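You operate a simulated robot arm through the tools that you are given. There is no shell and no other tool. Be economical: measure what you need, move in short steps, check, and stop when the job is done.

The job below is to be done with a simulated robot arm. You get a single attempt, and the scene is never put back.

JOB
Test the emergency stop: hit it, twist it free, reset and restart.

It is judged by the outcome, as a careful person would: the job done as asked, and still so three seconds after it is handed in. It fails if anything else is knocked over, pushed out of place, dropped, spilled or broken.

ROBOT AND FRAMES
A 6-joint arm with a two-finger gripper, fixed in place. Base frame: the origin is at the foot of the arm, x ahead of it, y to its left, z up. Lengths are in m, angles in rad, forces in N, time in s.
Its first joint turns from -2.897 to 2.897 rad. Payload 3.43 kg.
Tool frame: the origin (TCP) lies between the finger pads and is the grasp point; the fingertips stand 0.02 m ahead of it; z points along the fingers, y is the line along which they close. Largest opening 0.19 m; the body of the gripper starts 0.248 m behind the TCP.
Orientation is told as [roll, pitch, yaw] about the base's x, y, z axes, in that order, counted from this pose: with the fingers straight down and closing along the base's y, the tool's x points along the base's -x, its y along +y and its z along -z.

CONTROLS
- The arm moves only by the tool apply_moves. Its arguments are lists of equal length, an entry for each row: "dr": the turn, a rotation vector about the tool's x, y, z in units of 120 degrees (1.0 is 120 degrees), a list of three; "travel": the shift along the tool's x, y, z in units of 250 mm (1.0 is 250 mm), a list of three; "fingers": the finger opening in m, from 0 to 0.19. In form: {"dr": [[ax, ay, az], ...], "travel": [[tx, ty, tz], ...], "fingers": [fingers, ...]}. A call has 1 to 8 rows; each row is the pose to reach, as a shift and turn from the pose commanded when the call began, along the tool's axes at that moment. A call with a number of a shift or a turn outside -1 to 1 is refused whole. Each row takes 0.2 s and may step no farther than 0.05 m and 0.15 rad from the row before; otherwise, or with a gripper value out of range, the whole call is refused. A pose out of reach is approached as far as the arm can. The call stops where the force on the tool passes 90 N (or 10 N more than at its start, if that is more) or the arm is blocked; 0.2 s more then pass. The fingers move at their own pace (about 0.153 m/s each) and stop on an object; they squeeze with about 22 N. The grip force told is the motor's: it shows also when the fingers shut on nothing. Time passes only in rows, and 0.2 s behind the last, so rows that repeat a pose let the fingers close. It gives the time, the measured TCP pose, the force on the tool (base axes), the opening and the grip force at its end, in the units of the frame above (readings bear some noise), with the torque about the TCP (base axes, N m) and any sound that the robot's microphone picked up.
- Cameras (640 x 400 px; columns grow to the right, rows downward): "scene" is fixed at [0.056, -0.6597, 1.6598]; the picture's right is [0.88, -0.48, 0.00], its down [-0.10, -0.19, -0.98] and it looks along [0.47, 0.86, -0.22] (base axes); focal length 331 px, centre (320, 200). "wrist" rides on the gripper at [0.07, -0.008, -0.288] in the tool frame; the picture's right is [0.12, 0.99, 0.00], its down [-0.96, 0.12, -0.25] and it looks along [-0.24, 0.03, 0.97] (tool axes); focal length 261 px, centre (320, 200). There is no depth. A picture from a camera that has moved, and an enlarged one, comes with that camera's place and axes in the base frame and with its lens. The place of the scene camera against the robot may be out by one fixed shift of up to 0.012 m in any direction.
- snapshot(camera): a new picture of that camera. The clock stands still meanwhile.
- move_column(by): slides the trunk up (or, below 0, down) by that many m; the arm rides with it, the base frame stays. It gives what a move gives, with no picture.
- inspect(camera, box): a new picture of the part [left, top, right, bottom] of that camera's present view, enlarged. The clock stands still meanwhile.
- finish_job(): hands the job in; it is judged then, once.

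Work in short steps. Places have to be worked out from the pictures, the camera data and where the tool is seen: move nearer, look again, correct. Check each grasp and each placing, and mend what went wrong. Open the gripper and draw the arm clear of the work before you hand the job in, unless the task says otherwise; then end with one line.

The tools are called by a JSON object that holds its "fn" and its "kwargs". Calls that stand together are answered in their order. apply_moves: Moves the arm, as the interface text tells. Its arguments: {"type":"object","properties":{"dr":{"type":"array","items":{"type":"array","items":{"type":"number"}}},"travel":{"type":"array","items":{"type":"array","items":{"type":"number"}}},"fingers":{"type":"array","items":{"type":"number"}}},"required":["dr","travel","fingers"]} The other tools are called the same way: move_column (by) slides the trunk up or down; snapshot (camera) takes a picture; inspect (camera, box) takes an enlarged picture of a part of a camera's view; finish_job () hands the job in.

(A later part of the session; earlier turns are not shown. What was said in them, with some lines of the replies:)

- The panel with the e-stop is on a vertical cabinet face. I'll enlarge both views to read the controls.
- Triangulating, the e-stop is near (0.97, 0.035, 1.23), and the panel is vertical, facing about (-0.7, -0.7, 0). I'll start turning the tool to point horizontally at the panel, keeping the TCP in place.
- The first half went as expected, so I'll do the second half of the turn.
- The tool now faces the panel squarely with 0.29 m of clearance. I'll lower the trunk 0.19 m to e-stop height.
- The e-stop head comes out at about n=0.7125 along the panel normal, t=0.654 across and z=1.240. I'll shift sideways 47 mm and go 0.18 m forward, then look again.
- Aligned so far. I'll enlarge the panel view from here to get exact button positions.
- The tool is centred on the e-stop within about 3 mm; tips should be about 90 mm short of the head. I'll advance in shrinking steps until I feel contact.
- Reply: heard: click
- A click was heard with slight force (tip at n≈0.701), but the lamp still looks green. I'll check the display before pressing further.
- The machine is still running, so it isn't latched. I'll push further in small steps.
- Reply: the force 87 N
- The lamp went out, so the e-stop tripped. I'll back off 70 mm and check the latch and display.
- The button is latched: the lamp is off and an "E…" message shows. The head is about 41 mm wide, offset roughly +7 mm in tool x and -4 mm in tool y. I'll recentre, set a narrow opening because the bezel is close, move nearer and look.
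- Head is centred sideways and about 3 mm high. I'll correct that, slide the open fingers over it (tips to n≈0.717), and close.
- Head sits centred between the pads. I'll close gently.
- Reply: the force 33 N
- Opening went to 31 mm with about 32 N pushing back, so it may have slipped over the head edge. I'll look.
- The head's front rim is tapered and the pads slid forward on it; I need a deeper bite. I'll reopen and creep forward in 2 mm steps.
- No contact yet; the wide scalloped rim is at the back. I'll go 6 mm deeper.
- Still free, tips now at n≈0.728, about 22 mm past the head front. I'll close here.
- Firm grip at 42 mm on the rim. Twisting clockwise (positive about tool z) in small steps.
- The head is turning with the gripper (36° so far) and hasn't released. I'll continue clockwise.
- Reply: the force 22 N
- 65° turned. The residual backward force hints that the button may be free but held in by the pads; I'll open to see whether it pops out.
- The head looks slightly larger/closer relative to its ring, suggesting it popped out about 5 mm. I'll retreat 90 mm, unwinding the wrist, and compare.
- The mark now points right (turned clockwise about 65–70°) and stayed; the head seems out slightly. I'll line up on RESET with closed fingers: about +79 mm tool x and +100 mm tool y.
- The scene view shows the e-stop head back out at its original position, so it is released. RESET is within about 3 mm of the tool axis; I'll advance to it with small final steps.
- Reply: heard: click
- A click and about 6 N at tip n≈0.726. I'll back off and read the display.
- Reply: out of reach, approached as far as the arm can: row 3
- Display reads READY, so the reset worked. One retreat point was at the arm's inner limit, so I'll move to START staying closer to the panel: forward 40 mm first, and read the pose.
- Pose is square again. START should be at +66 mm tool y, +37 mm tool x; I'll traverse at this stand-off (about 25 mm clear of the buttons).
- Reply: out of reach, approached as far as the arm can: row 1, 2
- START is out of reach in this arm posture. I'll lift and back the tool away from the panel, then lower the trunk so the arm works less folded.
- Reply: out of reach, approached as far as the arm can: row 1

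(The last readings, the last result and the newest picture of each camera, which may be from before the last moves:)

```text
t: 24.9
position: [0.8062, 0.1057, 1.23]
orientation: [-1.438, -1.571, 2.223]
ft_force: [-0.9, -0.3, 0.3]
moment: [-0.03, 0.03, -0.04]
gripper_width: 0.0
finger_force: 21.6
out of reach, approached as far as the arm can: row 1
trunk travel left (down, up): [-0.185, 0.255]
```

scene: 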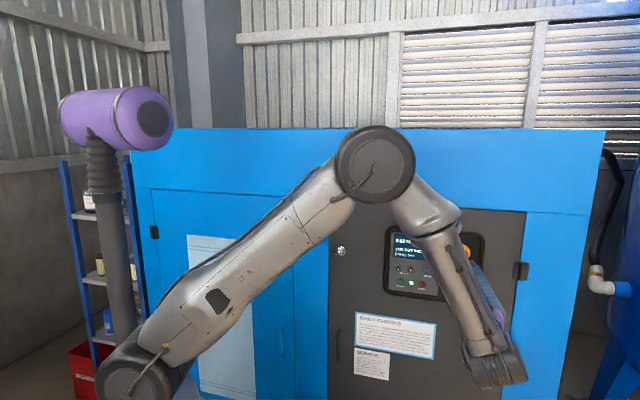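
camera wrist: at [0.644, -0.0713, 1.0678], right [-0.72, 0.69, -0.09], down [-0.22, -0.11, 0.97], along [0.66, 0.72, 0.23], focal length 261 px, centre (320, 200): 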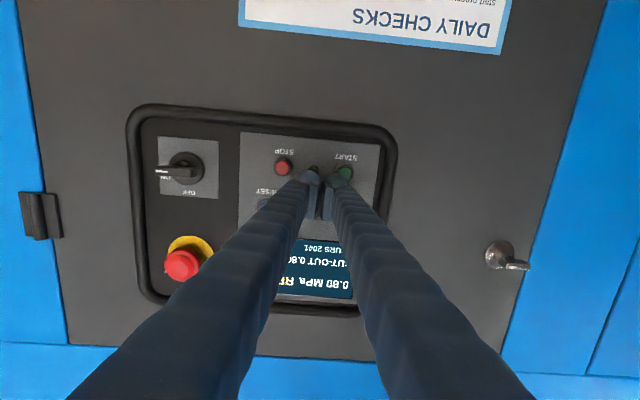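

Square again at n=0.645, z=1.23 and clear. Lowering the trunk 0.12 m.

{"fn": "move_column", "kwargs": {"by": -0.12}}

{"fn": "snapshot", "kwargs": {"camera": "scene"}}

{"fn": "inspect", "kwargs": {"camera": "wrist", "box": [220, 80, 440, 240]}}

```text
t: 26.4
position: [0.8065, 0.106, 1.1098]
orientation: [2.44, -1.572, -1.654]
ft_force: [-0.3, 0.4, 0.2]
moment: [-0.02, 0.02, 0.0]
gripper_width: 0.0002
finger_force: 21.9
trunk travel left (down, up): [-0.065, 0.375]
```

```text
taken
```

scene: 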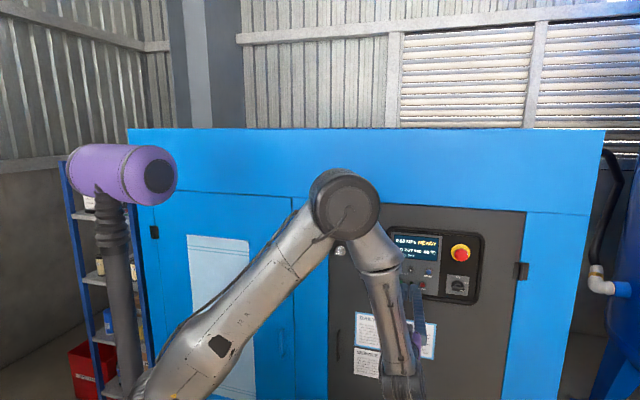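

```text
2.50 times, centred on (330, 160) of wrist
camera zoom: at [0.6088, -0.1035, 1.0409], right [-0.7, 0.7, -0.12], down [-0.26, -0.09, 0.96], along [0.66, 0.71, 0.25], focal length 652 px, centre (295, 300)
```

zoom: 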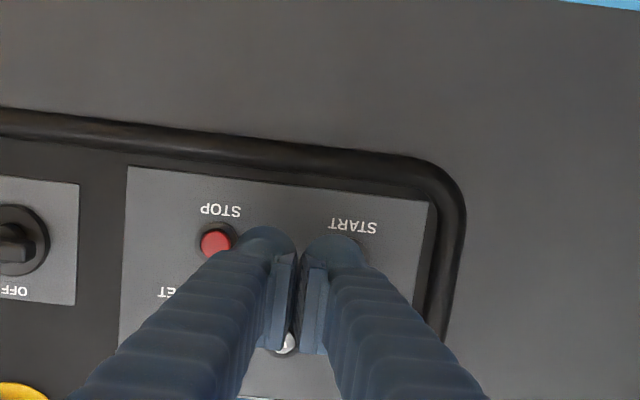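

START is about +32 mm tool y and +7 mm tool x. I'll line up and go to a 25 mm stand-off.

{"fn": "apply_moves", "kwargs": {"dr": [[0, 0, 0], [0, 0, 0]], "travel": [[0.028, 0.128, 0], [0.028, 0.128, 0.14]], "fingers": [0, 0]}}

{"fn": "snapshot", "kwargs": {"camera": "wrist"}}

{"fn": "inspect", "kwargs": {"camera": "wrist", "box": [240, 110, 400, 230]}}

```text
t: 27.0
position: [0.8085, 0.1537, 1.1031]
orientation: [2.422, -1.57, -1.636]
ft_force: [-0.7, -0.2, 0.3]
moment: [-0.04, 0.06, 0.08]
gripper_width: 0.0
finger_force: 21.9
trunk travel left (down, up): [-0.065, 0.375]
```

```text
taken
camera wrist: at [0.6108, -0.0554, 1.0343], right [-0.7, 0.7, -0.12], down [-0.26, -0.09, 0.96], along [0.66, 0.71, 0.25], focal length 261 px, centre (320, 200)
```

wrist: 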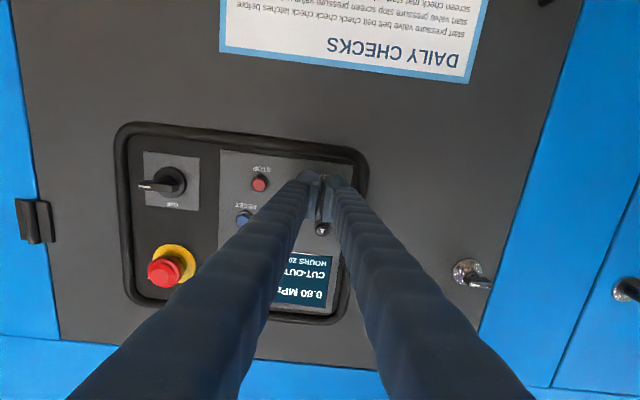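

```text
3.33 times, centred on (320, 170) of wrist
camera zoom: at [0.6108, -0.0554, 1.0343], right [-0.7, 0.7, -0.12], down [-0.26, -0.09, 0.96], along [0.66, 0.71, 0.25], focal length 869 px, centre (320, 300)
```

zoom: 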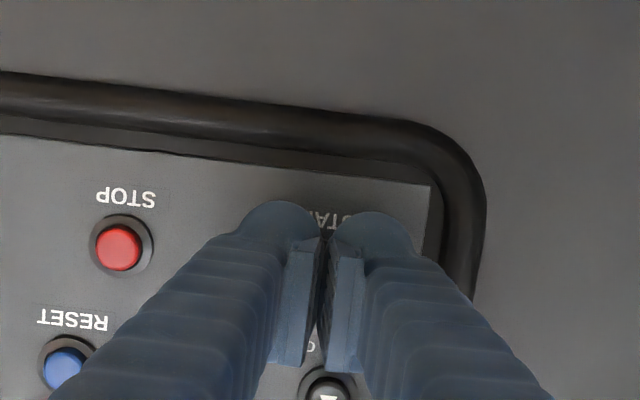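

The tool is centred on START within about 2 mm, clear of the bezel. Pressing in gently.

{"fn": "apply_moves", "kwargs": {"dr": [[0, 0, 0], [0, 0, 0], [0, 0, 0], [0, 0, 0]], "travel": [[0, -0.004, 0.05], [0, -0.004, 0.075], [0, -0.004, 0.09], [0, -0.004, 0.102]], "fingers": [0, 0, 0, 0]}}

{"fn": "snapshot", "kwargs": {"camera": "wrist"}}

```text
t: 28.0
position: [0.8266, 0.171, 1.1038]
orientation: [2.095, -1.571, -1.308]
ft_force: [-4.4, -2.8, -0.7]
moment: [0.02, -0.01, -0.02]
gripper_width: 0.0
finger_force: 34.2
trunk travel left (down, up): [-0.065, 0.375]
heard: click
```

```text
taken
camera wrist: at [0.6295, -0.0391, 1.0342], right [-0.7, 0.7, -0.12], down [-0.26, -0.09, 0.96], along [0.66, 0.71, 0.25], focal length 261 px, centre (320, 200)
```

wrist: 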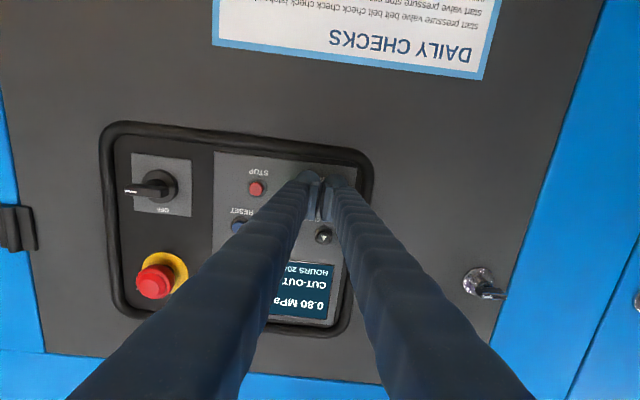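

Click heard. I'll back straight off and read the lamp and display.

{"fn": "apply_moves", "kwargs": {"dr": [[0, 0, 0], [0, 0, 0], [0, 0, 0], [0, 0, 0]], "travel": [[0, 0, -0.08], [0, 0, -0.25], [0, 0, -0.4], [0, 0, -0.55]], "fingers": [0, 0, 0.06, 0.1]}}

{"fn": "snapshot", "kwargs": {"camera": "wrist"}}

{"fn": "inspect", "kwargs": {"camera": "scene", "box": [380, 220, 490, 305]}}

```text
t: 29.0
position: [0.7289, 0.0724, 1.1092]
orientation: [0.837, -1.563, -0.047]
ft_force: [0.7, 0.7, -0.6]
moment: [0.04, -0.01, -0.03]
gripper_width: 0.0999
finger_force: 0.1
out of reach, approached as far as the arm can: row 4
trunk travel left (down, up): [-0.065, 0.375]
```

```text
taken
camera wrist: at [0.532, -0.1375, 1.0391], right [-0.71, 0.7, -0.11], down [-0.25, -0.09, 0.96], along [0.66, 0.71, 0.24], focal length 261 px, centre (320, 200)
```

wrist: 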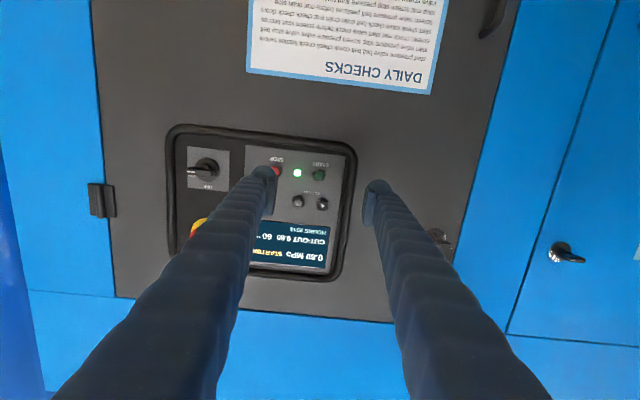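

```text
4.71 times, centred on (435, 262) of scene
camera zoom: at [0.056, -0.6597, 1.6598], right [0.88, -0.48, 0.0], down [-0.1, -0.19, -0.98], along [0.47, 0.86, -0.22], focal length 1557 px, centre (-221, -94)
```

zoom: 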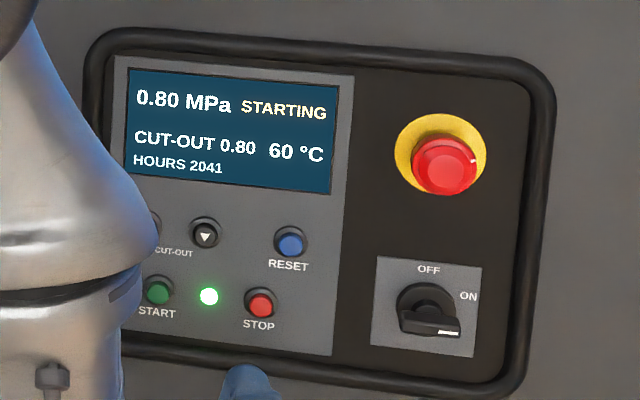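

The display shows STARTING with the lamp lit. I'll wait about 2 s in place, with the gripper open and the arm clear, and confirm that it runs.

{"fn": "apply_moves", "kwargs": {"dr": [[0, 0, 0], [0, 0, 0], [0, 0, 0], [0, 0, 0], [0, 0, 0], [0, 0, 0], [0, 0, 0], [0, 0, 0]], "travel": [[0, 0, 0], [0, 0, 0], [0, 0, 0], [0, 0, 0], [0, 0, 0], [0, 0, 0], [0, 0, 0], [0, 0, 0]], "fingers": [0.1, 0.1, 0.1, 0.1, 0.1, 0.1, 0.1, 0.1]}}

{"fn": "inspect", "kwargs": {"camera": "scene", "box": [380, 220, 490, 305]}}

```text
t: 30.8
position: [0.7292, 0.0728, 1.108]
orientation: [0.873, -1.564, -0.085]
ft_force: [0.7, 0.2, -0.6]
moment: [-0.04, 0.05, 0.03]
gripper_width: 0.0998
finger_force: 0.0
trunk travel left (down, up): [-0.065, 0.375]
```

```text
4.71 times, centred on (435, 262) of scene
camera zoom: at [0.056, -0.6597, 1.6598], right [0.88, -0.48, 0.0], down [-0.1, -0.19, -0.98], along [0.47, 0.86, -0.22], focal length 1557 px, centre (-221, -94)
```

zoom: 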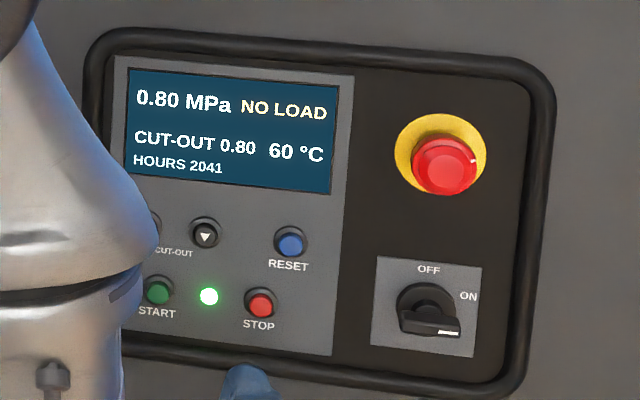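

The compressor is running again (NO LOAD, lamp green), the e-stop is out, and the cut-out setting and selector switch are unchanged. Handing in.

{"fn": "finish_job", "kwargs": {}}

```text
The job is handed in.
```

The emergency stop was hit, twisted free and reset, and the compressor was restarted; it is running again at NO LOAD with the green lamp lit.
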